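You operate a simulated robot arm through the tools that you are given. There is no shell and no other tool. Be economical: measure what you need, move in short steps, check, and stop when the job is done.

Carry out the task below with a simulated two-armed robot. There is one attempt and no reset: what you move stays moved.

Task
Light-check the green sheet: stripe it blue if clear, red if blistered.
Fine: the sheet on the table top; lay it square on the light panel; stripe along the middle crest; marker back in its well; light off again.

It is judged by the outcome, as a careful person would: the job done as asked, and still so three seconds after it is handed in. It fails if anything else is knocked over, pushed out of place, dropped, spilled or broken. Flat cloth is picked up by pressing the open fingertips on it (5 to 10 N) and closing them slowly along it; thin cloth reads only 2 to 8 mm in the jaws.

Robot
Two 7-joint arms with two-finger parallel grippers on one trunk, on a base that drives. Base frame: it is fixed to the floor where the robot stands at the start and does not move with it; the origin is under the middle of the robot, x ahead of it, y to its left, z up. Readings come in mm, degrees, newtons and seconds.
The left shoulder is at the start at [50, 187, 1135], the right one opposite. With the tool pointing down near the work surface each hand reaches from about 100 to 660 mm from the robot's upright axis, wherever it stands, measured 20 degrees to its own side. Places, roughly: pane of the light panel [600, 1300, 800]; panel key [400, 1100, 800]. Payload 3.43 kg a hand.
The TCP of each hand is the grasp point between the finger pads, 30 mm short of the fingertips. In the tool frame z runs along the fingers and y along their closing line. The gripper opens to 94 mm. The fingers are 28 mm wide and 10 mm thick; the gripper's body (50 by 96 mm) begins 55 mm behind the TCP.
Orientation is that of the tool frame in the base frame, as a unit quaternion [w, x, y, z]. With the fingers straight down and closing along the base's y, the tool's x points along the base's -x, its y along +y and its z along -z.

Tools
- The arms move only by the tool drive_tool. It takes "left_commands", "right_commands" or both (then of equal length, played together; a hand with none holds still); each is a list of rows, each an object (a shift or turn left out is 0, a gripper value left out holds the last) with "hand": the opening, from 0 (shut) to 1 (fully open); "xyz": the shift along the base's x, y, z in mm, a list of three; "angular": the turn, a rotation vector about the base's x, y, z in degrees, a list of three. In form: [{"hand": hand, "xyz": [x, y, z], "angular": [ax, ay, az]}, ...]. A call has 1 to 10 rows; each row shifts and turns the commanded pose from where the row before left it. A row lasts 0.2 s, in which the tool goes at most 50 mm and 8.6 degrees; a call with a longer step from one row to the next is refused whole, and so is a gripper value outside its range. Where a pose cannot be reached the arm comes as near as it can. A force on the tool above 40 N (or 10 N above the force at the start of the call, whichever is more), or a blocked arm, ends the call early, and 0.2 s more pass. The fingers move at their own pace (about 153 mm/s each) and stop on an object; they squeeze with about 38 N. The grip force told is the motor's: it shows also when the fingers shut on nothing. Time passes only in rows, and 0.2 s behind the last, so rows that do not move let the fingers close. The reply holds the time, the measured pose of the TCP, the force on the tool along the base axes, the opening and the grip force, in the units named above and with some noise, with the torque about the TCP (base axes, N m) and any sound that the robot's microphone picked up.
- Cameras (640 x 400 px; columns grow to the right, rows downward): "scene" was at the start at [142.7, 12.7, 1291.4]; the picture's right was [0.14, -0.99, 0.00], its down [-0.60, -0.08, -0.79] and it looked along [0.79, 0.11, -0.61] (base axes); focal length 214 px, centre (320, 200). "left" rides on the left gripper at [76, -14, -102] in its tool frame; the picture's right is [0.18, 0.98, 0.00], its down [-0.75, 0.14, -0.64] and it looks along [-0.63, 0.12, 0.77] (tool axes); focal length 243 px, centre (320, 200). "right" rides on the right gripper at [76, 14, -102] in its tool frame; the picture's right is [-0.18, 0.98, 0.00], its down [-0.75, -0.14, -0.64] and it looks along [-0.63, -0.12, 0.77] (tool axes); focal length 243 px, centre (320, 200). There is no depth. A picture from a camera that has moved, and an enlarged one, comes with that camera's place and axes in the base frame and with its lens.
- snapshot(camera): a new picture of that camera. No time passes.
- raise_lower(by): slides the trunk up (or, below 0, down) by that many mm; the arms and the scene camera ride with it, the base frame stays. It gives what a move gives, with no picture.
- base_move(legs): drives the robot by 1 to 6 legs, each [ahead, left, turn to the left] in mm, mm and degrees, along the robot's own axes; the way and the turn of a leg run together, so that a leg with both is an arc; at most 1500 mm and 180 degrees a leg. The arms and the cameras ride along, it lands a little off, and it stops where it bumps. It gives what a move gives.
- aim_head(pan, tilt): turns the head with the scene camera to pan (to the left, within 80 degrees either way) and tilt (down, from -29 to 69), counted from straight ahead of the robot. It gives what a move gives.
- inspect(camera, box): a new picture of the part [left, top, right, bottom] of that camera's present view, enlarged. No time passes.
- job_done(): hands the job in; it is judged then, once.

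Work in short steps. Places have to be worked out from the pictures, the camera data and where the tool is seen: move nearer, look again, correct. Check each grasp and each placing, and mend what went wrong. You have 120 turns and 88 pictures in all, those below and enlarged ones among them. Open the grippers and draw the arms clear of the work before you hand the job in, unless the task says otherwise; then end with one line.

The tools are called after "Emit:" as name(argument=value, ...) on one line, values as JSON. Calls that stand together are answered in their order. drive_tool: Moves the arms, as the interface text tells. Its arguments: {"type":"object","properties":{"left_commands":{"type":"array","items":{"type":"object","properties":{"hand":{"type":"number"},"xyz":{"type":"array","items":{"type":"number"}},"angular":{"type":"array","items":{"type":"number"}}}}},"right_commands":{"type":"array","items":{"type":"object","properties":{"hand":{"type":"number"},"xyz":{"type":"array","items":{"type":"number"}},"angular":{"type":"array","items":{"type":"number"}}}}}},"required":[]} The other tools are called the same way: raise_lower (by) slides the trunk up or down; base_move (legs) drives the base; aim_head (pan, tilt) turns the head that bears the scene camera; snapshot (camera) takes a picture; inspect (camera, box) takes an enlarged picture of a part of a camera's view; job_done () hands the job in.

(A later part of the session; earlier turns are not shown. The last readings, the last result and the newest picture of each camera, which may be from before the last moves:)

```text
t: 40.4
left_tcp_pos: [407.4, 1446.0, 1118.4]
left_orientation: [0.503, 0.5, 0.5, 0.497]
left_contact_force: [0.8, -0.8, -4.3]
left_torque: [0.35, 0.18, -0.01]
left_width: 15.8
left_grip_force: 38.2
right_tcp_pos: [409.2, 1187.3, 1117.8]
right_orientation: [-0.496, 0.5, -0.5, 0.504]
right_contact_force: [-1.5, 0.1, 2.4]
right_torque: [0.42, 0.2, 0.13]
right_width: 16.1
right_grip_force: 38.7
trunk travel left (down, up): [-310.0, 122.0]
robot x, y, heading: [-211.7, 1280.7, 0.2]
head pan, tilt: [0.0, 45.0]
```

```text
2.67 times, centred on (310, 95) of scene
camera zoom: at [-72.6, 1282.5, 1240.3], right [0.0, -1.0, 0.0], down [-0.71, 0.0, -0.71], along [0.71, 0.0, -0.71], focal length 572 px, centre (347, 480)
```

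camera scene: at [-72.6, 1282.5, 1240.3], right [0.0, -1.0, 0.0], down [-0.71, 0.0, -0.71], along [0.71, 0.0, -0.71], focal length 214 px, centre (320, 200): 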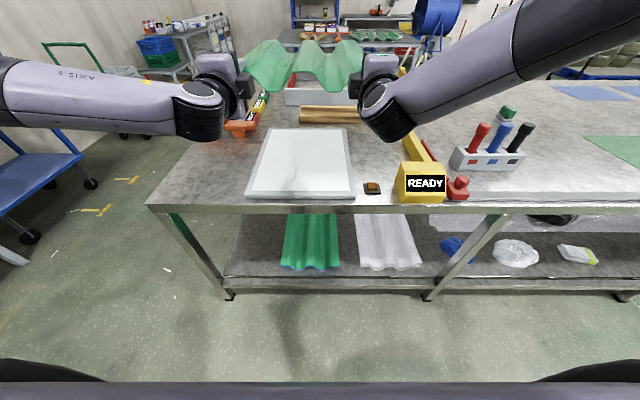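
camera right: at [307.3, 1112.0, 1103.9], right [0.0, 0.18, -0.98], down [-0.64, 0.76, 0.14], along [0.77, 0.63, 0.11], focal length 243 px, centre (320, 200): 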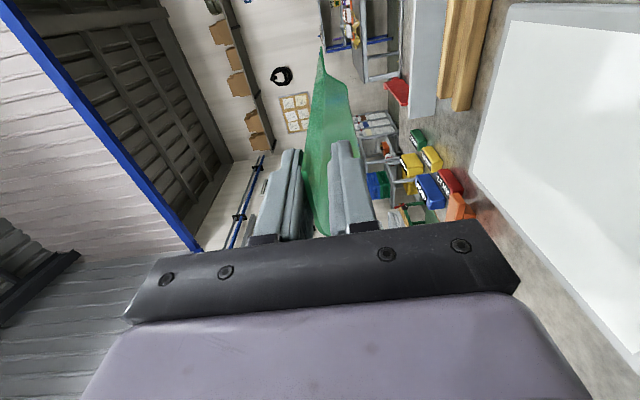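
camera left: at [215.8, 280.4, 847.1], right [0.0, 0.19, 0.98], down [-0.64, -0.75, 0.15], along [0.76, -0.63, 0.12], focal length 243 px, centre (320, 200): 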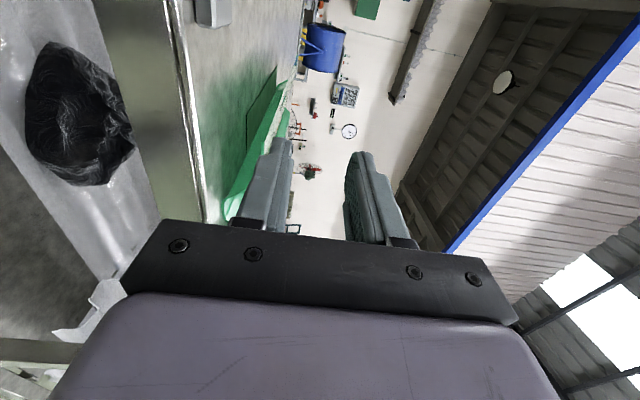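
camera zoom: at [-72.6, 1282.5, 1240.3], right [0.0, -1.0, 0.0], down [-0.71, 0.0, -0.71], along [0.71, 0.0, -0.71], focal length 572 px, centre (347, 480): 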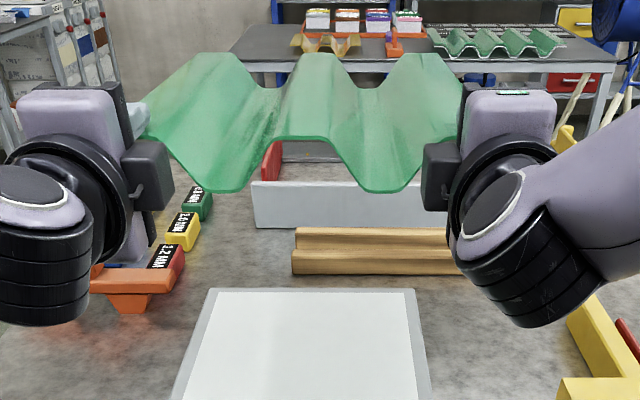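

The pane spans x ≈ 408–796, y ≈ 1191–1490, so its centre is near [602, 1340], square to the robot; the sheet is centred near [594, 1317]. I shift the base by the difference and lower to about 45 mm above the panel.

Emit:
base_move(legs=[[8, 24, 0]])

Emit:
raise_lower(by=-235)

Emit:
snapshot(camera="scene")

Emit:
inspect(camera="scene", box=[190, 0, 450, 160])

```text
t: 41.2
left_tcp_pos: [415.8, 1470.1, 1117.8]
left_orientation: [0.504, 0.5, 0.499, 0.497]
left_contact_force: [0.2, 0.2, -4.3]
left_torque: [0.38, 0.16, 0.02]
left_width: 16.0
left_grip_force: 38.4
right_tcp_pos: [416.7, 1211.4, 1117.0]
right_orientation: [-0.496, 0.5, -0.501, 0.503]
right_contact_force: [-0.3, 0.8, 2.7]
right_torque: [0.43, 0.17, -0.04]
right_width: 16.2
right_grip_force: 38.7
trunk travel left (down, up): [-310.0, 122.0]
robot x, y, heading: [-205.5, 1304.9, 0.2]
head pan, tilt: [0.0, 45.0]
```

```text
t: 43.6
left_tcp_pos: [415.0, 1470.0, 882.6]
left_orientation: [0.503, 0.499, 0.5, 0.498]
left_contact_force: [0.0, 0.2, -4.0]
left_torque: [0.36, 0.17, 0.03]
left_width: 16.0
left_grip_force: 37.8
right_tcp_pos: [417.1, 1210.7, 882.2]
right_orientation: [-0.496, 0.5, -0.5, 0.503]
right_contact_force: [0.0, 0.5, 1.7]
right_torque: [0.38, 0.19, 0.0]
right_width: 15.9
right_grip_force: 38.1
trunk travel left (down, up): [-75.0, 357.0]
robot x, y, heading: [-206.6, 1302.1, 0.2]
head pan, tilt: [0.0, 45.0]
```

```text
55 pictures are left
camera scene: at [-65.0, 1306.4, 1005.3], right [0.0, -1.0, 0.0], down [-0.71, 0.0, -0.71], along [0.71, 0.0, -0.71], focal length 214 px, centre (320, 200)
```

scene: 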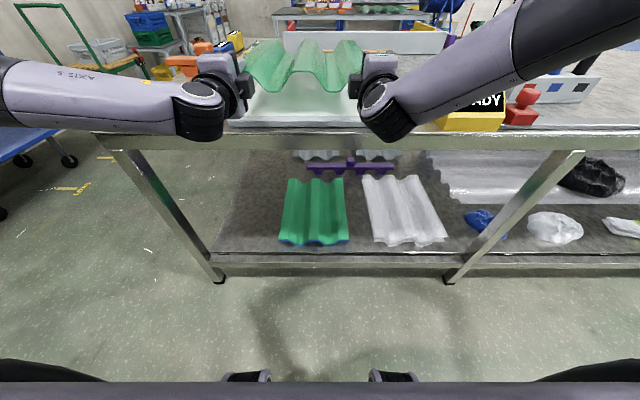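

```text
2.46 times, centred on (320, 80) of scene
camera zoom: at [-65.0, 1306.4, 1005.3], right [0.0, -1.0, 0.0], down [-0.71, 0.0, -0.71], along [0.71, 0.0, -0.71], focal length 528 px, centre (320, 495)
```

zoom: 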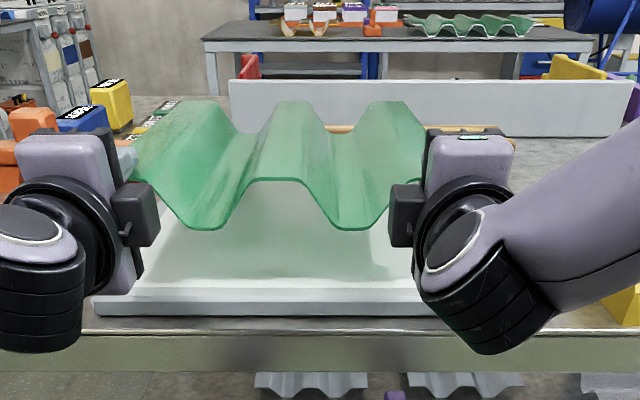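

Sheet centre ≈ [601, 1341] against pane centre [602, 1340], so it is well aligned. I lower 40 mm and read the forces.

Emit:
raise_lower(by=-40)

Emit:
inspect(camera="right", box=[220, 20, 540, 220])

Emit:
inspect(camera="left", box=[100, 20, 420, 220])

```text
t: 44.5
left_tcp_pos: [414.3, 1469.6, 843.3]
left_orientation: [0.504, 0.5, 0.499, 0.497]
left_contact_force: [0.3, -0.3, -2.3]
left_torque: [0.37, 0.2, 0.02]
left_width: 16.1
left_grip_force: 38.3
right_tcp_pos: [417.2, 1210.9, 843.7]
right_orientation: [-0.496, 0.501, -0.5, 0.503]
right_contact_force: [-1.0, 0.5, 2.5]
right_torque: [0.39, 0.17, -0.01]
right_width: 16.1
right_grip_force: 38.0
trunk travel left (down, up): [-35.0, 397.0]
robot x, y, heading: [-204.4, 1306.0, 0.2]
head pan, tilt: [0.0, 45.0]
```

```text
2.00 times, centred on (380, 120) of right
camera zoom: at [314.9, 1135.8, 828.8], right [0.0, 0.18, -0.98], down [-0.64, 0.76, 0.14], along [0.77, 0.63, 0.11], focal length 485 px, centre (200, 360)
```

zoom: 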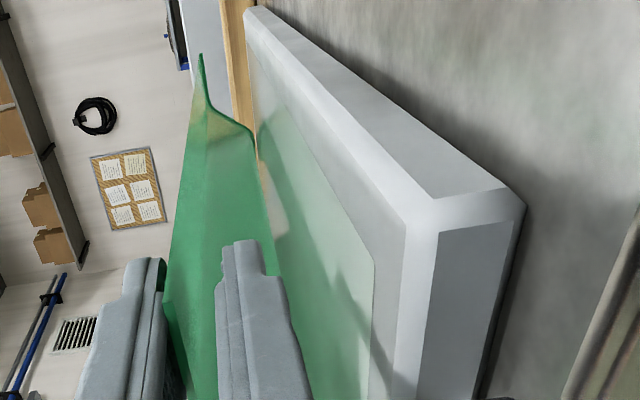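

```text
2.00 times, centred on (260, 120) of left
camera zoom: at [312.2, 1547.2, 828.6], right [0.0, 0.19, 0.98], down [-0.65, -0.75, 0.14], along [0.76, -0.64, 0.12], focal length 485 px, centre (440, 360)
```

zoom: 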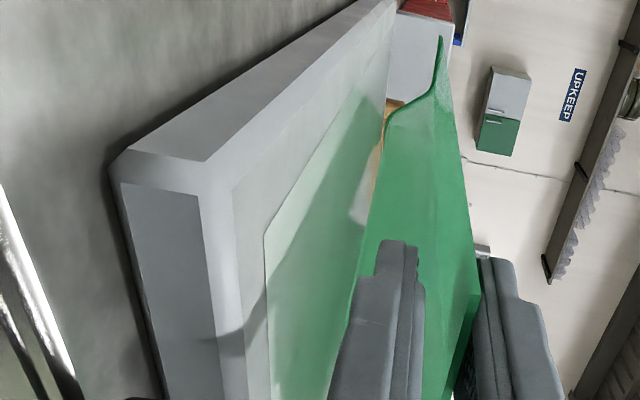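

The panel top is about z = 802, so contact is expected near TCP z ≈ 839. I lower in small steps and read the forces.

Emit:
raise_lower(by=-4)

Emit:
raise_lower(by=-3)

Emit:
inspect(camera="right", box=[220, 20, 540, 220])

```text
t: 45.0
left_tcp_pos: [414.8, 1469.9, 840.8]
left_orientation: [0.503, 0.5, 0.499, 0.498]
left_contact_force: [-0.2, -0.6, -3.3]
left_torque: [0.33, 0.04, 0.1]
left_width: 15.8
left_grip_force: 37.7
right_tcp_pos: [416.9, 1210.5, 837.7]
right_orientation: [-0.495, 0.501, -0.5, 0.503]
right_contact_force: [0.1, 1.0, 2.4]
right_torque: [0.35, 0.04, -0.01]
right_width: 16.0
right_grip_force: 38.5
trunk travel left (down, up): [-31.0, 401.0]
robot x, y, heading: [-204.4, 1306.7, 0.3]
head pan, tilt: [0.0, 45.0]
```

```text
t: 45.5
left_tcp_pos: [414.3, 1469.9, 836.8]
left_orientation: [0.504, 0.499, 0.5, 0.497]
left_contact_force: [-0.4, -0.2, -3.7]
left_torque: [0.33, 0.0, 0.08]
left_width: 15.9
left_grip_force: 37.8
right_tcp_pos: [416.2, 1211.6, 836.1]
right_orientation: [-0.496, 0.501, -0.5, 0.503]
right_contact_force: [-0.8, 0.1, 1.2]
right_torque: [0.33, 0.01, -0.03]
right_width: 15.9
right_grip_force: 37.9
trunk travel left (down, up): [-28.0, 404.0]
robot x, y, heading: [-200.1, 1306.9, -0.1]
head pan, tilt: [0.0, 45.0]
```

```text
2.00 times, centred on (380, 120) of right
camera zoom: at [314.8, 1135.8, 821.9], right [0.0, 0.18, -0.98], down [-0.64, 0.76, 0.14], along [0.77, 0.63, 0.11], focal length 485 px, centre (200, 360)
```

zoom: 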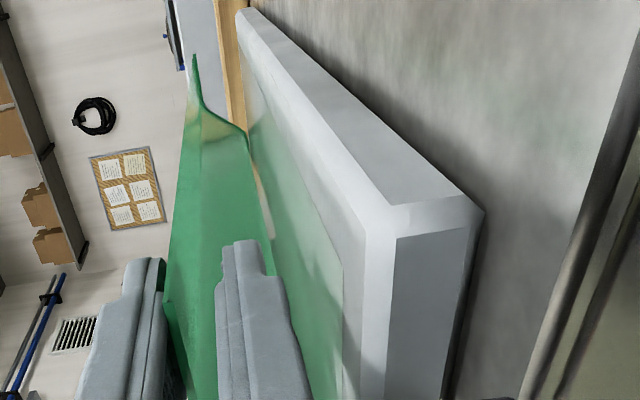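

The pitch torque has vanished, so the far end has touched. I keep lowering in small steps to seat the near end.

Emit:
raise_lower(by=-3)

Emit:
raise_lower(by=-3)

Emit:
inspect(camera="scene", box=[190, 20, 450, 180])

```text
t: 46.0
left_tcp_pos: [413.8, 1470.6, 833.4]
left_orientation: [0.504, 0.5, 0.499, 0.498]
left_contact_force: [1.5, -1.1, -1.1]
left_torque: [0.23, 0.02, 0.16]
left_width: 15.9
left_grip_force: 38.0
right_tcp_pos: [415.7, 1210.8, 833.6]
right_orientation: [-0.496, 0.499, -0.5, 0.504]
right_contact_force: [-1.1, 0.4, 5.1]
right_torque: [0.29, 0.0, 0.16]
right_width: 15.9
right_grip_force: 37.9
trunk travel left (down, up): [-25.0, 407.0]
robot x, y, heading: [-203.4, 1305.9, 0.3]
head pan, tilt: [0.0, 45.0]
```

```text
t: 46.6
left_tcp_pos: [414.7, 1470.2, 833.8]
left_orientation: [0.505, 0.498, 0.498, 0.499]
left_contact_force: [5.0, -2.3, 5.0]
left_torque: [0.22, 0.12, 0.21]
left_width: 15.7
left_grip_force: 37.7
right_tcp_pos: [415.9, 1209.9, 833.7]
right_orientation: [-0.499, 0.498, -0.498, 0.505]
right_contact_force: [2.4, 1.8, 15.8]
right_torque: [0.24, 0.12, 0.47]
right_width: 16.1
right_grip_force: 38.2
trunk travel left (down, up): [-22.0, 410.0]
robot x, y, heading: [-203.5, 1305.1, 0.1]
head pan, tilt: [0.0, 45.0]
```

```text
2.46 times, centred on (320, 100) of scene
camera zoom: at [-65.9, 1306.4, 952.8], right [0.0, -1.0, 0.0], down [-0.71, 0.0, -0.71], along [0.71, 0.0, -0.71], focal length 528 px, centre (320, 446)
```

zoom: 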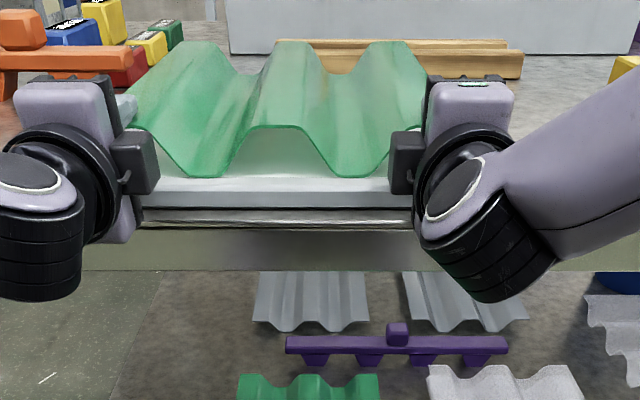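

It is seated now: forces rose and z stopped. I relieve the load by 2 mm, open the fingers slightly to 28 mm, and check.

Emit:
raise_lower(by=2.5)

Emit:
drive_tool(left_commands=[{"hand": 0.19}, {"hand": 0.22}, {"hand": 0.26}, {"hand": 0.3}, {}], right_commands=[{"hand": 0.19}, {"hand": 0.22}, {"hand": 0.26}, {"hand": 0.3}, {}])

Emit:
inspect(camera="right", box=[220, 20, 540, 220])

Emit:
inspect(camera="left", box=[100, 20, 420, 220])

```text
t: 47.1
left_tcp_pos: [413.3, 1469.8, 834.1]
left_orientation: [0.504, 0.5, 0.498, 0.497]
left_contact_force: [2.9, -1.5, 3.4]
left_torque: [0.26, 0.04, 0.4]
left_width: 16.2
left_grip_force: 37.6
right_tcp_pos: [415.7, 1210.9, 833.2]
right_orientation: [-0.498, 0.499, -0.5, 0.503]
right_contact_force: [2.1, 2.1, 14.9]
right_torque: [0.29, 0.1, -0.01]
right_width: 16.1
right_grip_force: 37.8
trunk travel left (down, up): [-25.0, 407.0]
robot x, y, heading: [-202.6, 1306.7, -0.0]
head pan, tilt: [0.0, 45.0]
```

```text
t: 48.3
left_tcp_pos: [415.8, 1470.0, 834.2]
left_orientation: [0.503, 0.5, 0.5, 0.498]
left_contact_force: [-0.2, 0.3, -0.4]
left_torque: [-0.01, 0.01, -0.01]
left_width: 28.3
left_grip_force: 0.1
right_tcp_pos: [416.8, 1210.5, 832.1]
right_orientation: [-0.496, 0.501, -0.5, 0.503]
right_contact_force: [0.2, -0.2, 0.4]
right_torque: [0.01, 0.04, -0.01]
right_width: 28.4
right_grip_force: 0.0
trunk travel left (down, up): [-25.0, 407.0]
robot x, y, heading: [-204.2, 1307.3, 0.1]
head pan, tilt: [0.0, 45.0]
```

```text
2.00 times, centred on (380, 120) of right
camera zoom: at [314.8, 1135.8, 818.2], right [0.0, 0.18, -0.98], down [-0.64, 0.76, 0.14], along [0.77, 0.63, 0.11], focal length 485 px, centre (200, 360)
```

zoom: 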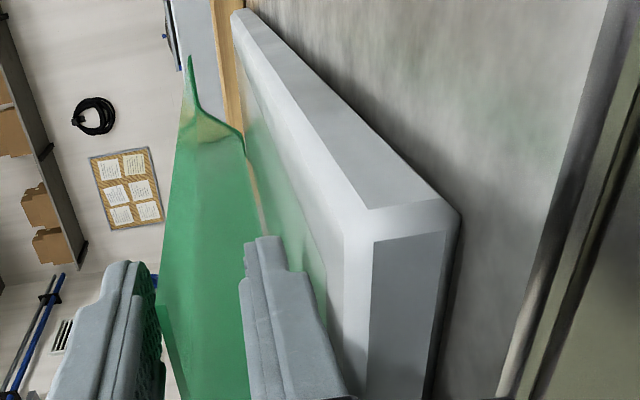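

```text
2.00 times, centred on (260, 120) of left
camera zoom: at [312.2, 1547.2, 818.3], right [0.0, 0.19, 0.98], down [-0.65, -0.75, 0.14], along [0.76, -0.64, 0.12], focal length 485 px, centre (440, 360)
```

zoom: 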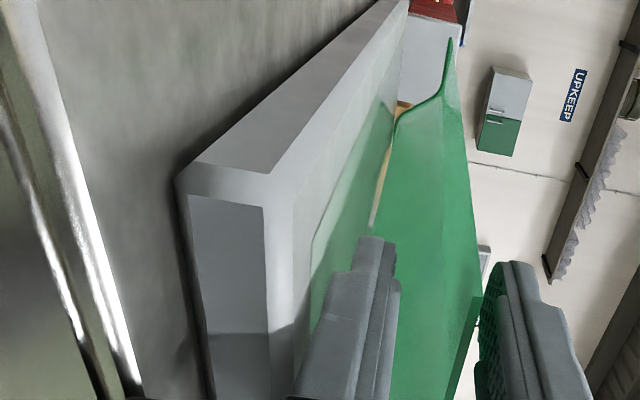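

Released, with no residual forces. I back straight off with the base and check the placement.

Emit:
base_move(legs=[[-130, 0, 0]])

Emit:
raise_lower(by=250)

Emit:
inspect(camera="scene", box=[220, 80, 420, 205])

```text
t: 49.6
left_tcp_pos: [282.9, 1467.2, 833.5]
left_orientation: [0.504, 0.5, 0.499, 0.497]
left_contact_force: [-0.3, -0.2, 1.0]
left_torque: [0.01, 0.01, 0.03]
left_width: 28.3
left_grip_force: 0.0
right_tcp_pos: [285.2, 1208.3, 832.2]
right_orientation: [-0.496, 0.5, -0.501, 0.504]
right_contact_force: [1.1, 0.3, -0.4]
right_torque: [0.0, -0.04, 0.04]
right_width: 28.4
right_grip_force: 0.1
trunk travel left (down, up): [-25.0, 407.0]
robot x, y, heading: [-335.0, 1307.6, 0.0]
head pan, tilt: [0.0, 45.0]
```

```text
t: 52.2
left_tcp_pos: [284.6, 1467.7, 1083.4]
left_orientation: [0.504, 0.501, 0.499, 0.497]
left_contact_force: [-0.9, -0.3, 0.0]
left_torque: [0.02, 0.01, 0.04]
left_width: 28.0
left_grip_force: 0.2
right_tcp_pos: [284.6, 1209.0, 1081.6]
right_orientation: [-0.495, 0.501, -0.5, 0.504]
right_contact_force: [0.3, 0.0, 0.4]
right_torque: [-0.01, -0.02, -0.01]
right_width: 28.3
right_grip_force: 0.0
trunk travel left (down, up): [-275.0, 157.0]
robot x, y, heading: [-334.4, 1307.5, -0.0]
head pan, tilt: [0.0, 45.0]
```

```text
3.20 times, centred on (320, 142) of scene
camera zoom: at [-196.4, 1305.8, 1204.7], right [0.0, -1.0, 0.0], down [-0.71, 0.0, -0.71], along [0.71, 0.0, -0.71], focal length 686 px, centre (320, 384)
```

zoom: 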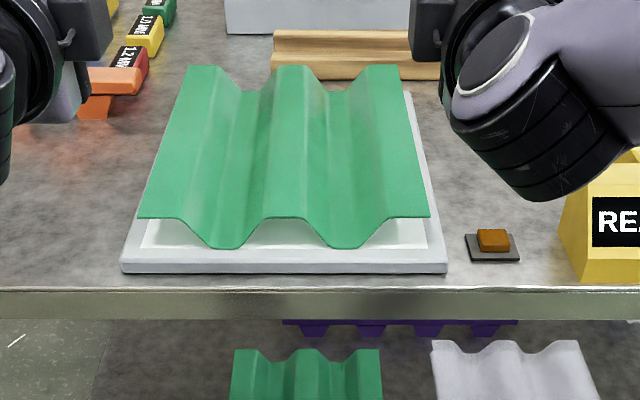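

Placement is square and centred on the pane. I turn both hands back to pointing down, first undoing the rolls, then the pitch.

Emit:
drive_tool(left_commands=[{"angular": [-8.5, 0, 0]}, {"angular": [-8.5, 0, 0]}, {"angular": [-8.5, 0, 0]}, {"angular": [-8.5, 0, 0]}, {"angular": [-8.5, 0, 0]}, {"angular": [-8.5, 0, 0]}, {"angular": [-8.5, 0, 0]}, {"angular": [-8.5, 0, 0]}, {"angular": [-8.5, 0, 0]}, {"angular": [-8.5, 0, 0]}], right_commands=[{"angular": [8.5, 0, 0]}, {"angular": [8.5, 0, 0]}, {"angular": [8.5, 0, 0]}, {"angular": [8.5, 0, 0]}, {"angular": [8.5, 0, 0]}, {"angular": [8.5, 0, 0]}, {"angular": [8.5, 0, 0]}, {"angular": [8.5, 0, 0]}, {"angular": [8.5, 0, 0]}, {"angular": [8.5, 0, 0]}])

Emit:
drive_tool(left_commands=[{"angular": [-5, 0, 0], "xyz": [0, 10, 0]}, {"angular": [0, 8.5, 0], "xyz": [0, 10, 0]}, {"angular": [0, 8.5, 0], "xyz": [0, 10, 0]}, {"angular": [0, 8.5, 0], "xyz": [0, 10, 0]}, {"angular": [0, 8.5, 0]}, {"angular": [0, 8.5, 0]}, {"angular": [0, 8.5, 0]}, {"angular": [0, 8.5, 0]}, {"angular": [0, 8.5, 0]}, {"angular": [0, 8.5, 0]}], right_commands=[{"angular": [5, 0, 0]}, {"angular": [0, 8.5, 0]}, {"angular": [0, 8.5, 0]}, {"angular": [0, 8.5, 0]}, {"angular": [0, 8.5, 0]}, {"angular": [0, 8.5, 0]}, {"angular": [0, 8.5, 0]}, {"angular": [0, 8.5, 0]}, {"angular": [0, 8.5, 0]}, {"angular": [0, 8.5, 0], "hand": 0}])

```text
t: 54.4
left_tcp_pos: [284.2, 1468.8, 1083.0]
left_orientation: [0.71, 0.027, 0.703, 0.028]
left_contact_force: [-0.1, 0.5, 0.5]
left_torque: [0.05, 0.03, 0.0]
left_width: 28.2
left_grip_force: 0.0
right_tcp_pos: [284.5, 1208.3, 1082.4]
right_orientation: [0.703, -0.033, 0.71, -0.032]
right_contact_force: [-0.2, 0.0, 0.8]
right_torque: [0.01, -0.02, 0.02]
right_width: 27.9
right_grip_force: 0.1
trunk travel left (down, up): [-275.0, 157.0]
robot x, y, heading: [-333.2, 1305.7, 0.1]
head pan, tilt: [0.0, 45.0]
```

```text
t: 56.6
left_tcp_pos: [242.9, 1541.6, 1058.7]
left_orientation: [0.172, -0.004, 0.985, -0.001]
left_contact_force: [0.9, 0.5, -0.7]
left_torque: [0.0, 0.0, -0.01]
left_width: 28.3
left_grip_force: 0.1
left hand out of reach, approached as far as the arm can: row 8, 9, 10
right_tcp_pos: [284.9, 1210.4, 1082.3]
right_orientation: [0.112, -0.004, 0.994, -0.001]
right_contact_force: [-0.2, 0.9, -0.3]
right_torque: [-0.01, -0.03, -0.02]
right_width: 0.0
right_grip_force: 32.9
trunk travel left (down, up): [-275.0, 157.0]
robot x, y, heading: [-331.5, 1305.8, -0.1]
head pan, tilt: [0.0, 45.0]
```

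I bring the base forward, straighten the right hand and move it above the key with closed fingers.

Emit:
base_move(legs=[[235, 0, 0]])

Emit:
drive_tool(right_commands=[{"angular": [0, 6.4, 0], "xyz": [-30, -30, 0]}, {"angular": [0, 6.4, 0], "xyz": [-35, -30, 0]}, {"xyz": [-30, -28, -20]}, {"xyz": [0, 0, -40]}, {"xyz": [0, 0, -40]}, {"xyz": [0, 0, -40]}, {"xyz": [0, 0, -30]}, {}])

Emit:
snapshot(camera="right")

Emit:
snapshot(camera="scene")

```text
t: 58.3
left_tcp_pos: [473.4, 1538.3, 1058.7]
left_orientation: [0.172, -0.003, 0.985, 0.0]
left_contact_force: [1.2, 0.1, -0.1]
left_torque: [-0.01, 0.05, 0.01]
left_width: 28.2
left_grip_force: 0.1
right_tcp_pos: [514.3, 1208.5, 1082.5]
right_orientation: [0.114, -0.002, 0.993, 0.0]
right_contact_force: [-0.1, 0.3, -0.2]
right_torque: [-0.01, -0.01, 0.04]
right_width: 0.1
right_grip_force: 33.1
trunk travel left (down, up): [-275.0, 157.0]
robot x, y, heading: [-102.9, 1307.1, -0.0]
head pan, tilt: [0.0, 45.0]
```

```text
t: 60.1
left_tcp_pos: [471.6, 1538.1, 1060.1]
left_orientation: [0.172, -0.003, 0.985, 0.0]
left_contact_force: [-0.2, 0.2, -0.1]
left_torque: [-0.02, -0.01, 0.01]
left_width: 28.3
left_grip_force: 0.0
right_tcp_pos: [418.1, 1118.7, 915.2]
right_orientation: [0.002, -0.002, 1.0, 0.001]
right_contact_force: [0.2, -1.1, 0.3]
right_torque: [0.02, -0.04, -0.02]
right_width: 0.1
right_grip_force: 33.2
trunk travel left (down, up): [-275.0, 157.0]
robot x, y, heading: [-106.1, 1305.6, -0.1]
head pan, tilt: [0.0, 45.0]
```

```text
46 pictures are left
camera right: at [343.4, 1132.6, 1017.0], right [0.18, 0.98, 0.0], down [0.75, -0.14, 0.65], along [0.64, -0.11, -0.76], focal length 243 px, centre (320, 200)
```

right: 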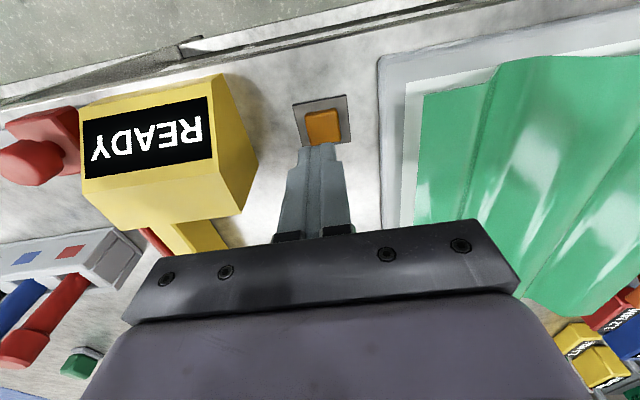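

```text
45 pictures are left
camera scene: at [33.3, 1305.7, 1204.8], right [0.0, -1.0, 0.0], down [-0.71, 0.0, -0.71], along [0.71, 0.0, -0.71], focal length 214 px, centre (320, 200)
```

scene: 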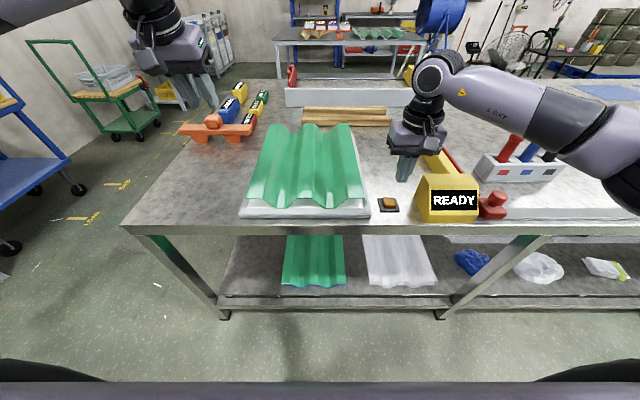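

The key is near [434, 1121]. I line up over it and descend to about 25 mm above.

Emit:
drive_tool(right_commands=[{"xyz": [15, 2.5, -10]}, {"xyz": [0, 0, -20]}, {"xyz": [0, 0, -20]}, {"xyz": [0, 0, -10]}, {}])

Emit:
inspect(camera="right", box=[200, 50, 440, 200])

Emit:
inspect(camera="scene", box=[350, 140, 510, 240])

```text
t: 61.3
left_tcp_pos: [472.2, 1537.9, 1059.4]
left_orientation: [0.172, -0.002, 0.985, 0.0]
left_contact_force: [0.0, 0.2, 0.2]
left_torque: [0.0, 0.01, 0.0]
left_width: 28.0
left_grip_force: 0.0
right_tcp_pos: [434.1, 1121.7, 852.8]
right_orientation: [0.001, -0.003, 1.0, 0.001]
right_contact_force: [-0.2, -1.1, 0.0]
right_torque: [0.0, 0.03, -0.02]
right_width: 0.0
right_grip_force: 33.3
trunk travel left (down, up): [-275.0, 157.0]
robot x, y, heading: [-107.4, 1305.6, -0.0]
head pan, tilt: [0.0, 45.0]
```

```text
2.67 times, centred on (320, 125) of right
camera zoom: at [358.5, 1135.9, 955.4], right [0.18, 0.98, 0.0], down [0.75, -0.14, 0.64], along [0.63, -0.11, -0.76], focal length 647 px, centre (320, 400)
```

zoom: 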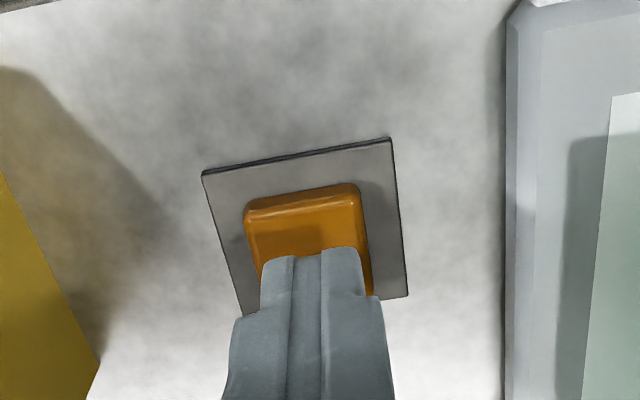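

```text
4.00 times, centred on (430, 190) of scene
camera zoom: at [33.3, 1305.7, 1204.8], right [0.0, -1.0, 0.0], down [-0.71, 0.0, -0.71], along [0.71, 0.0, -0.71], focal length 858 px, centre (-120, 240)
```

zoom: 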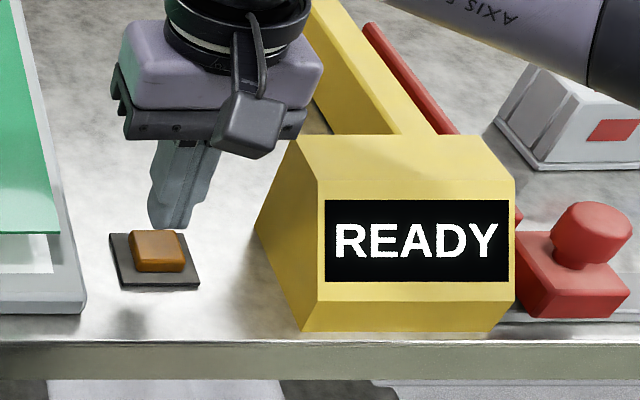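

The tip is over the button, so I press down in small steps, watching the force.

Emit:
drive_tool(right_commands=[{"xyz": [0, 0, -8]}, {"xyz": [0, 0, -6]}, {"xyz": [0, 0, -3]}, {"xyz": [0, 0, -3]}])

Emit:
snapshot(camera="scene")

```text
t: 62.3
left_tcp_pos: [472.5, 1537.4, 1059.6]
left_orientation: [0.171, -0.003, 0.985, 0.0]
left_contact_force: [0.3, -0.2, 1.0]
left_torque: [0.0, 0.0, -0.01]
left_width: 28.0
left_grip_force: 0.1
right_tcp_pos: [433.4, 1123.2, 833.5]
right_orientation: [0.001, -0.003, 1.0, 0.001]
right_contact_force: [-0.6, -0.3, -0.9]
right_torque: [0.0, 0.02, 0.02]
right_width: 0.0
right_grip_force: 33.0
trunk travel left (down, up): [-275.0, 157.0]
robot x, y, heading: [-106.3, 1303.0, -0.3]
head pan, tilt: [0.0, 45.0]
```

```text
42 pictures are left
camera scene: at [33.3, 1305.7, 1204.8], right [0.0, -1.0, 0.0], down [-0.71, 0.0, -0.71], along [0.71, 0.0, -0.71], focal length 214 px, centre (320, 200)
```

scene: 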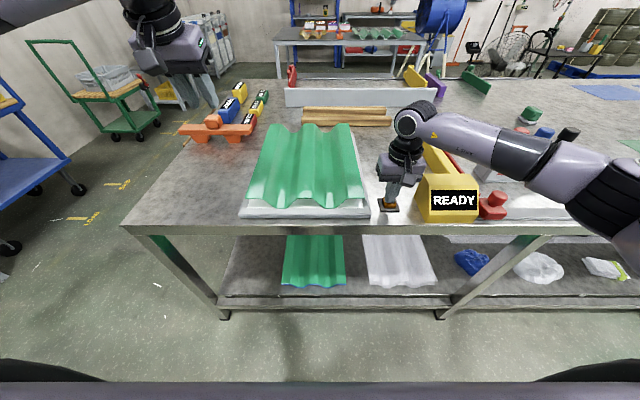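

Not touching yet (tip z ≈ 803). I continue in 2–3 mm steps.

Emit:
drive_tool(right_commands=[{"xyz": [0, 0, -2]}, {"xyz": [0, 0, -2]}, {"xyz": [0, 0, -2]}])

Emit:
drive_tool(right_commands=[{"xyz": [0, 0, -2]}, {"xyz": [0, 0, -2]}])

```text
t: 63.1
left_tcp_pos: [472.4, 1537.7, 1059.9]
left_orientation: [0.173, -0.003, 0.985, 0.0]
left_contact_force: [-0.1, -0.4, -0.4]
left_torque: [-0.01, 0.01, 0.02]
left_width: 28.1
left_grip_force: 0.1
right_tcp_pos: [434.1, 1122.8, 828.2]
right_orientation: [0.001, -0.002, 1.0, 0.001]
right_contact_force: [-0.5, 0.0, 1.1]
right_torque: [0.04, -0.03, 0.0]
right_width: 0.0
right_grip_force: 33.4
trunk travel left (down, up): [-275.0, 157.0]
robot x, y, heading: [-103.3, 1307.7, 0.1]
head pan, tilt: [0.0, 45.0]
```

```text
t: 63.7
left_tcp_pos: [472.5, 1538.5, 1058.9]
left_orientation: [0.172, -0.002, 0.985, -0.001]
left_contact_force: [1.1, -0.2, -0.9]
left_torque: [-0.01, 0.01, 0.02]
left_width: 28.3
left_grip_force: 0.1
right_tcp_pos: [433.8, 1122.8, 823.5]
right_orientation: [0.003, -0.003, 1.0, 0.001]
right_contact_force: [0.1, 0.3, 1.4]
right_torque: [0.05, 0.09, -0.01]
right_width: 0.0
right_grip_force: 32.9
trunk travel left (down, up): [-275.0, 157.0]
robot x, y, heading: [-102.4, 1304.1, -0.0]
head pan, tilt: [0.0, 45.0]
heard: click
```

A click was heard. I lift off and look at the lit sheet.

Emit:
drive_tool(right_commands=[{"xyz": [0, 0, 20]}, {"xyz": [0, 0, 40]}, {"xyz": [0, 0, 40]}, {"xyz": [0, 0, 40]}])

Emit:
inspect(camera="scene", box=[225, 110, 385, 225])

```text
t: 64.7
left_tcp_pos: [471.9, 1539.5, 1059.2]
left_orientation: [0.172, -0.002, 0.985, 0.0]
left_contact_force: [1.0, -0.2, 0.8]
left_torque: [0.04, 0.01, -0.01]
left_width: 28.2
left_grip_force: 0.0
right_tcp_pos: [435.4, 1123.8, 965.1]
right_orientation: [0.002, -0.003, 1.0, 0.001]
right_contact_force: [-0.8, 0.3, 0.7]
right_torque: [-0.03, 0.02, -0.01]
right_width: 0.0
right_grip_force: 33.3
trunk travel left (down, up): [-275.0, 157.0]
robot x, y, heading: [-102.0, 1305.0, -0.2]
head pan, tilt: [0.0, 45.0]
```

```text
3.48 times, centred on (305, 168) of scene
camera zoom: at [33.1, 1305.9, 1204.8], right [0.0, -1.0, 0.0], down [-0.71, 0.0, -0.71], along [0.71, 0.0, -0.71], focal length 746 px, centre (372, 313)
```

zoom: 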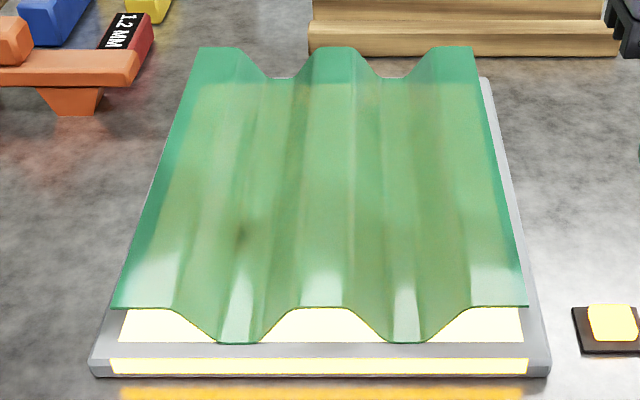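

The panel is lit, and there is a dark spot on the left valley near [240, 235]. I bring the left wrist camera over the sheet for a closer look.

Emit:
drive_tool(left_commands=[{"xyz": [-20, -40, -10], "angular": [0, 6.6, 0]}, {"xyz": [-20, -40, -10], "angular": [0, 6.6, 0]}, {"xyz": [-20, -40, -10], "angular": [0, 6.6, 0]}, {"xyz": [0, -40, -10]}, {"xyz": [0, -20, 0]}, {}])

Emit:
snapshot(camera="left")

Emit:
inspect(camera="scene", box=[255, 120, 335, 170])

```text
t: 66.1
left_tcp_pos: [332.1, 1457.7, 998.7]
left_orientation: [0.001, -0.003, 1.0, 0.0]
left_contact_force: [0.2, -0.3, -0.8]
left_torque: [0.0, 0.02, 0.01]
left_width: 28.2
left_grip_force: 0.0
left hand out of reach, approached as far as the arm can: row 1, 2, 3, 4, 5
right_tcp_pos: [435.7, 1123.4, 963.9]
right_orientation: [0.002, -0.003, 1.0, 0.001]
right_contact_force: [-0.2, 1.3, 0.7]
right_torque: [-0.02, 0.01, 0.0]
right_width: 0.0
right_grip_force: 33.2
trunk travel left (down, up): [-275.0, 157.0]
robot x, y, heading: [-103.1, 1306.3, -0.0]
head pan, tilt: [0.0, 45.0]
```

```text
40 pictures are left
camera left: at [255.6, 1442.6, 1101.2], right [-0.19, 0.98, 0.0], down [0.75, 0.15, 0.64], along [0.63, 0.12, -0.77], focal length 243 px, centre (320, 200)
```

left: 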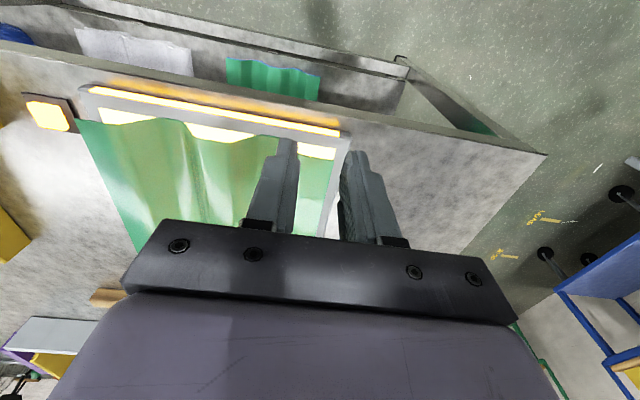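

```text
8.00 times, centred on (295, 145) of scene
camera zoom: at [33.3, 1305.7, 1204.8], right [0.0, -1.0, 0.0], down [-0.71, 0.0, -0.71], along [0.71, 0.0, -0.71], focal length 1716 px, centre (520, 640)
```

zoom: 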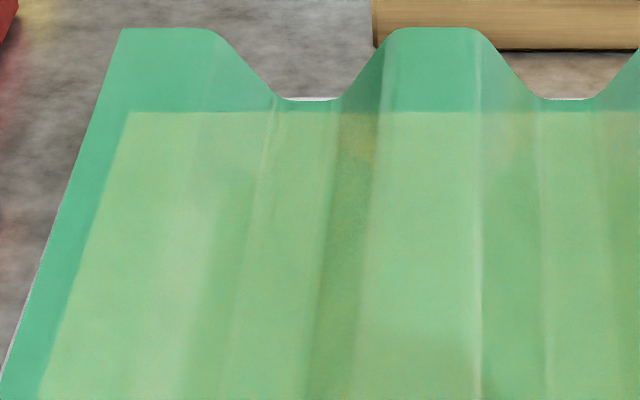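

Enlarging renders sharper detail, so I enlarge the near half, where the dark spot was, and the right half.

Emit:
inspect(camera="scene", box=[245, 158, 325, 208])

Emit:
inspect(camera="scene", box=[300, 155, 380, 205])

Emit:
inspect(camera="scene", box=[295, 118, 375, 168])

```text
8.00 times, centred on (285, 183) of scene
camera zoom: at [33.3, 1305.7, 1204.8], right [0.0, -1.0, 0.0], down [-0.71, 0.0, -0.71], along [0.71, 0.0, -0.71], focal length 1716 px, centre (600, 336)
```

zoom: 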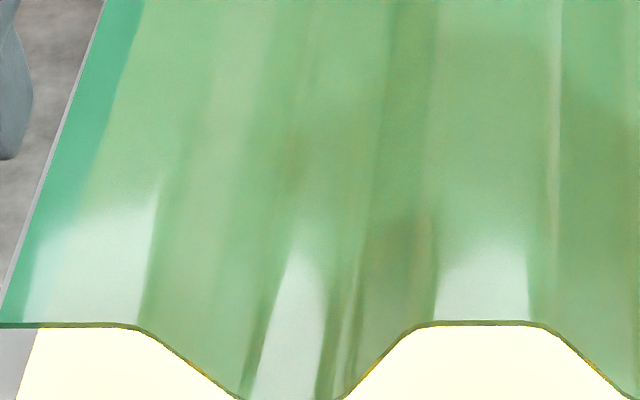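

```text
8.00 times, centred on (340, 180) of scene
camera zoom: at [33.3, 1305.7, 1204.8], right [0.0, -1.0, 0.0], down [-0.71, 0.0, -0.71], along [0.71, 0.0, -0.71], focal length 1716 px, centre (160, 360)
```

zoom: 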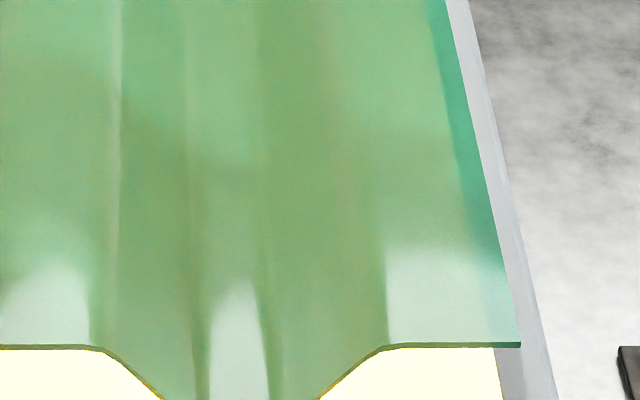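

```text
8.00 times, centred on (335, 143) of scene
camera zoom: at [33.3, 1305.7, 1204.8], right [0.0, -1.0, 0.0], down [-0.71, 0.0, -0.71], along [0.71, 0.0, -0.71], focal length 1716 px, centre (200, 656)
```

zoom: 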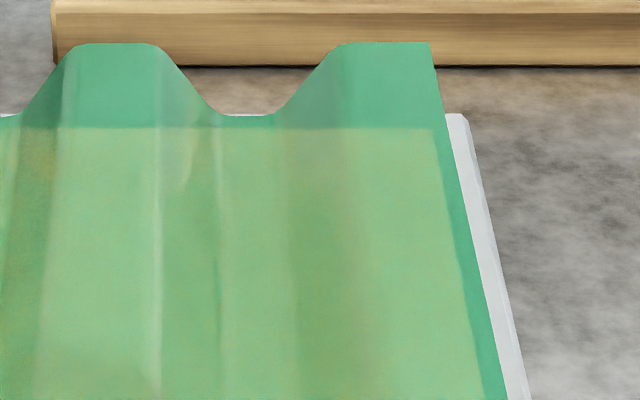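

No distinct blisters show, but a faint blotch persists around world [530, 1418]. I open the left hand and bring its camera close above that spot.

Emit:
drive_tool(left_commands=[{"hand": 1, "xyz": [40, -5, -5]}, {"xyz": [40, -5, -10]}, {"xyz": [40, -5, -10]}, {"xyz": [30, -5, -10]}, {"xyz": [29, -5, -10]}, {}])

Emit:
snapshot(camera="left")

```text
t: 67.5
left_tcp_pos: [416.8, 1529.3, 954.0]
left_orientation: [0.001, -0.001, 1.0, -0.002]
left_contact_force: [-0.4, -0.6, 0.2]
left_torque: [-0.04, -0.02, -0.04]
left_width: 94.0
left_grip_force: 0.0
left hand out of reach, approached as far as the arm can: row 1, 2, 3, 4, 5
right_tcp_pos: [436.4, 1123.8, 964.5]
right_orientation: [0.001, -0.003, 1.0, 0.001]
right_contact_force: [-0.6, 0.3, 0.2]
right_torque: [0.02, 0.03, -0.01]
right_width: 0.1
right_grip_force: 32.9
trunk travel left (down, up): [-275.0, 157.0]
robot x, y, heading: [-102.9, 1304.5, -0.2]
head pan, tilt: [0.0, 45.0]
```

```text
35 pictures are left
camera left: at [338.7, 1515.3, 1055.6], right [-0.19, 0.98, 0.0], down [0.75, 0.15, 0.64], along [0.63, 0.12, -0.77], focal length 243 px, centre (320, 200)
```

left: 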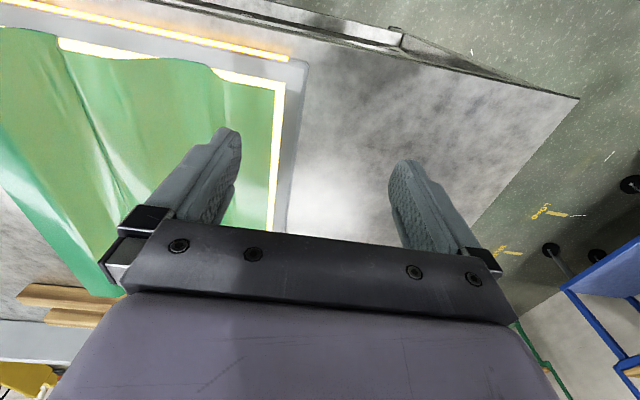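

The left arm is in an awkward configuration and the right arm moves well, so I use the right wrist camera over the sheet instead.

Emit:
drive_tool(right_commands=[{"hand": 1, "xyz": [10, 45, 0]}, {"xyz": [10, 45, 0]}, {"xyz": [15, 45, 0]}, {"xyz": [15, 45, 0]}, {"xyz": [10, 40, 0]}, {}])

Emit:
snapshot(camera="right")

```text
t: 68.9
left_tcp_pos: [415.8, 1528.2, 953.4]
left_orientation: [0.001, -0.002, 1.0, 0.0]
left_contact_force: [0.5, -0.1, 0.6]
left_torque: [0.0, 0.01, 0.03]
left_width: 94.0
left_grip_force: 0.0
right_tcp_pos: [480.0, 1278.4, 960.7]
right_orientation: [0.001, 0.018, 1.0, 0.004]
right_contact_force: [0.2, 0.6, -0.8]
right_torque: [-0.03, -0.01, 0.04]
right_width: 94.0
right_grip_force: 0.0
right hand out of reach, approached as far as the arm can: row 4, 5
trunk travel left (down, up): [-275.0, 157.0]
robot x, y, heading: [-102.9, 1304.0, 0.1]
head pan, tilt: [0.0, 45.0]
```

```text
34 pictures are left
camera right: at [405.9, 1294.4, 1062.9], right [0.22, 0.98, 0.01], down [0.75, -0.17, 0.64], along [0.63, -0.13, -0.77], focal length 243 px, centre (320, 200)
```

right: 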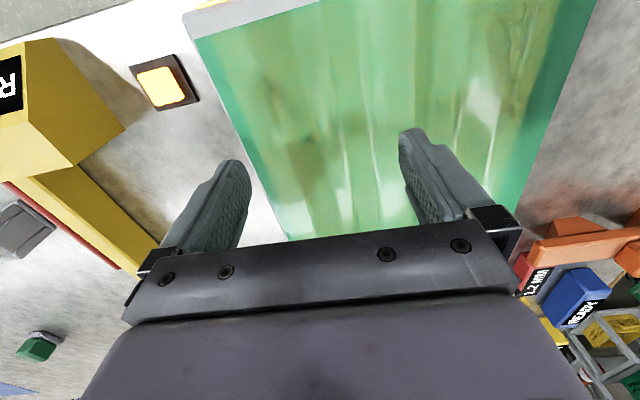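

Now I see dark blotchy marks near the left valley. I enlarge that.

Emit:
inspect(camera="right", box=[400, 0, 600, 125])

Emit:
inspect(camera="right", box=[220, 20, 420, 145])

```text
3.20 times, centred on (500, 62) of right
camera zoom: at [405.9, 1294.4, 1062.9], right [0.22, 0.98, 0.01], down [0.75, -0.17, 0.64], along [0.63, -0.13, -0.77], focal length 776 px, centre (-256, 640)
```

zoom: 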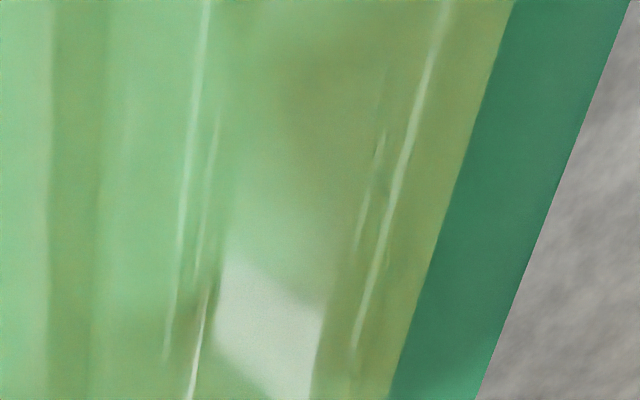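

```text
3.20 times, centred on (320, 82) of right
camera zoom: at [405.9, 1294.4, 1062.9], right [0.22, 0.98, 0.01], down [0.75, -0.17, 0.64], along [0.63, -0.13, -0.77], focal length 776 px, centre (320, 576)
```

zoom: 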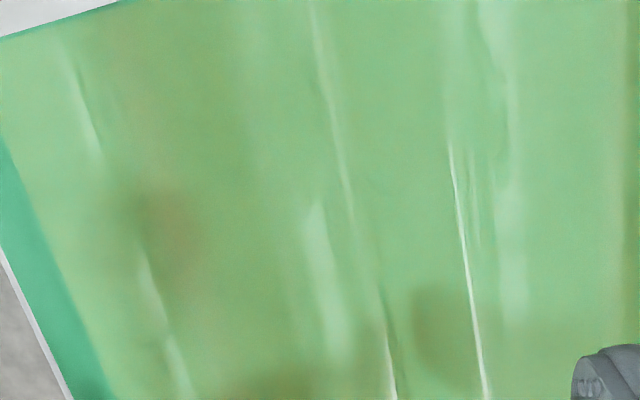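

It is still ambiguous between reflections of the hand and faint marks. I withdraw the right hand, raise the trunk and look steeply down with the scene camera.

Emit:
drive_tool(right_commands=[{"xyz": [-15, -45, 10]}, {"xyz": [-15, -45, 0]}, {"xyz": [-15, -45, 0]}, {"xyz": [-15, -45, 0]}, {"xyz": [-10, -45, 0]}, {"xyz": [0, -45, 0]}])

Emit:
raise_lower(by=150)

Emit:
base_move(legs=[[90, 0, 0]])

Emit:
aim_head(pan=0, tilt=55)

Emit:
snapshot(camera="scene")

```text
t: 70.3
left_tcp_pos: [414.5, 1529.6, 953.4]
left_orientation: [0.002, -0.002, 1.0, -0.001]
left_contact_force: [0.5, -0.3, -0.2]
left_torque: [0.04, 0.0, -0.02]
left_width: 94.0
left_grip_force: 0.1
right_tcp_pos: [507.2, 1179.5, 977.7]
right_orientation: [0.001, -0.003, 1.0, 0.0]
right_contact_force: [-0.3, -0.3, -0.4]
right_torque: [-0.01, 0.01, 0.03]
right_width: 94.0
right_grip_force: 0.1
right hand out of reach, approached as far as the arm can: row 1, 2, 3, 4, 5, 6
trunk travel left (down, up): [-275.0, 157.0]
robot x, y, heading: [-105.9, 1307.5, -0.1]
head pan, tilt: [0.0, 45.0]
```

```text
t: 72.0
left_tcp_pos: [416.1, 1528.9, 1102.6]
left_orientation: [0.001, -0.002, 1.0, -0.001]
left_contact_force: [0.6, 0.4, 0.9]
left_torque: [0.01, -0.02, -0.02]
left_width: 93.8
left_grip_force: 0.1
right_tcp_pos: [508.3, 1178.3, 1127.2]
right_orientation: [0.001, -0.003, 1.0, 0.0]
right_contact_force: [-0.6, -0.4, 0.6]
right_torque: [0.01, -0.01, 0.01]
right_width: 93.8
right_grip_force: 0.1
trunk travel left (down, up): [-425.0, 7.0]
robot x, y, heading: [-103.3, 1304.3, 0.1]
head pan, tilt: [0.0, 45.0]
```

```text
t: 73.2
left_tcp_pos: [507.7, 1527.3, 1102.4]
left_orientation: [0.001, -0.001, 1.0, -0.001]
left_contact_force: [0.0, -0.1, -0.4]
left_torque: [0.0, 0.01, -0.02]
left_width: 94.1
left_grip_force: 0.1
right_tcp_pos: [600.4, 1177.7, 1127.0]
right_orientation: [0.001, -0.003, 1.0, 0.0]
right_contact_force: [0.7, 1.3, -0.2]
right_torque: [0.0, 0.01, -0.03]
right_width: 93.7
right_grip_force: 0.0
trunk travel left (down, up): [-425.0, 7.0]
robot x, y, heading: [-11.5, 1305.7, -0.2]
head pan, tilt: [0.0, 45.0]
```

```text
t: 73.9
left_tcp_pos: [506.9, 1527.4, 1104.2]
left_orientation: [0.001, -0.002, 1.0, 0.0]
left_contact_force: [0.4, 0.3, 0.1]
left_torque: [-0.03, 0.03, 0.03]
left_width: 94.0
left_grip_force: 0.0
right_tcp_pos: [599.4, 1177.3, 1128.1]
right_orientation: [0.0, -0.001, 1.0, 0.001]
right_contact_force: [0.4, 0.3, -0.3]
right_torque: [-0.02, 0.0, 0.03]
right_width: 93.9
right_grip_force: 0.0
trunk travel left (down, up): [-425.0, 7.0]
robot x, y, heading: [-14.5, 1309.2, -0.0]
head pan, tilt: [0.0, 55.0]
```

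```text
31 pictures are left
camera scene: at [115.6, 1305.5, 1341.4], right [0.0, -1.0, 0.0], down [-0.82, 0.0, -0.57], along [0.57, 0.0, -0.82], focal length 214 px, centre (320, 200)
```

scene: 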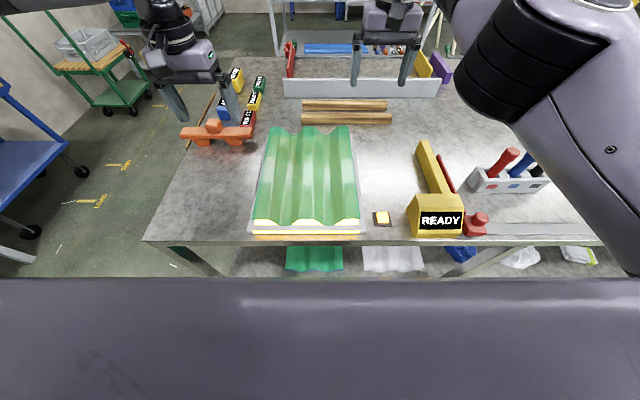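

Clear view; I enlarge the sheet.

Emit:
inspect(camera="scene", box=[245, 165, 375, 240])

Emit:
inspect(camera="scene", box=[250, 120, 370, 190])

```text
4.92 times, centred on (310, 202) of scene
camera zoom: at [115.6, 1305.5, 1341.4], right [0.0, -1.0, 0.0], down [-0.82, 0.0, -0.57], along [0.57, 0.0, -0.82], focal length 1056 px, centre (369, 188)
```

zoom: 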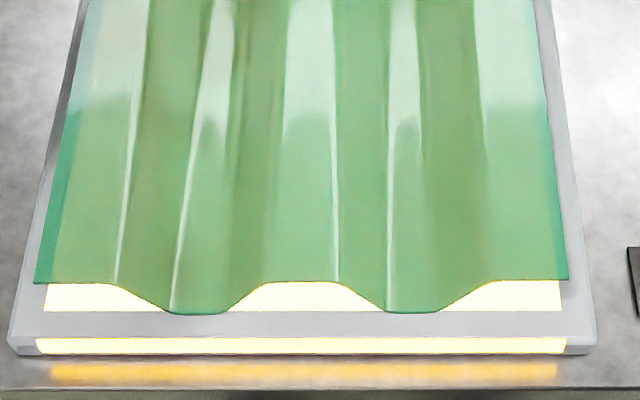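

```text
5.33 times, centred on (310, 155) of scene
camera zoom: at [115.6, 1305.5, 1341.4], right [0.0, -1.0, 0.0], down [-0.82, 0.0, -0.57], along [0.57, 0.0, -0.82], focal length 1144 px, centre (373, 440)
```

zoom: 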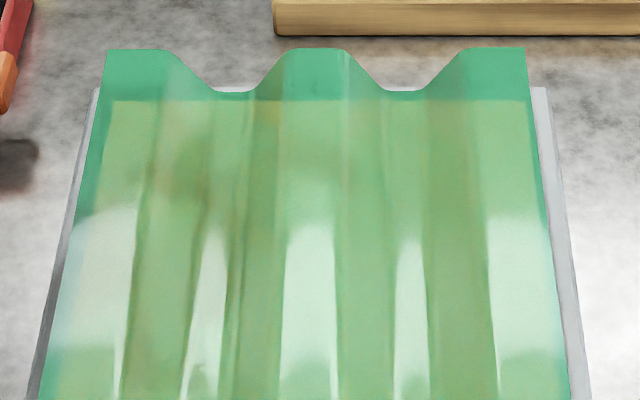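

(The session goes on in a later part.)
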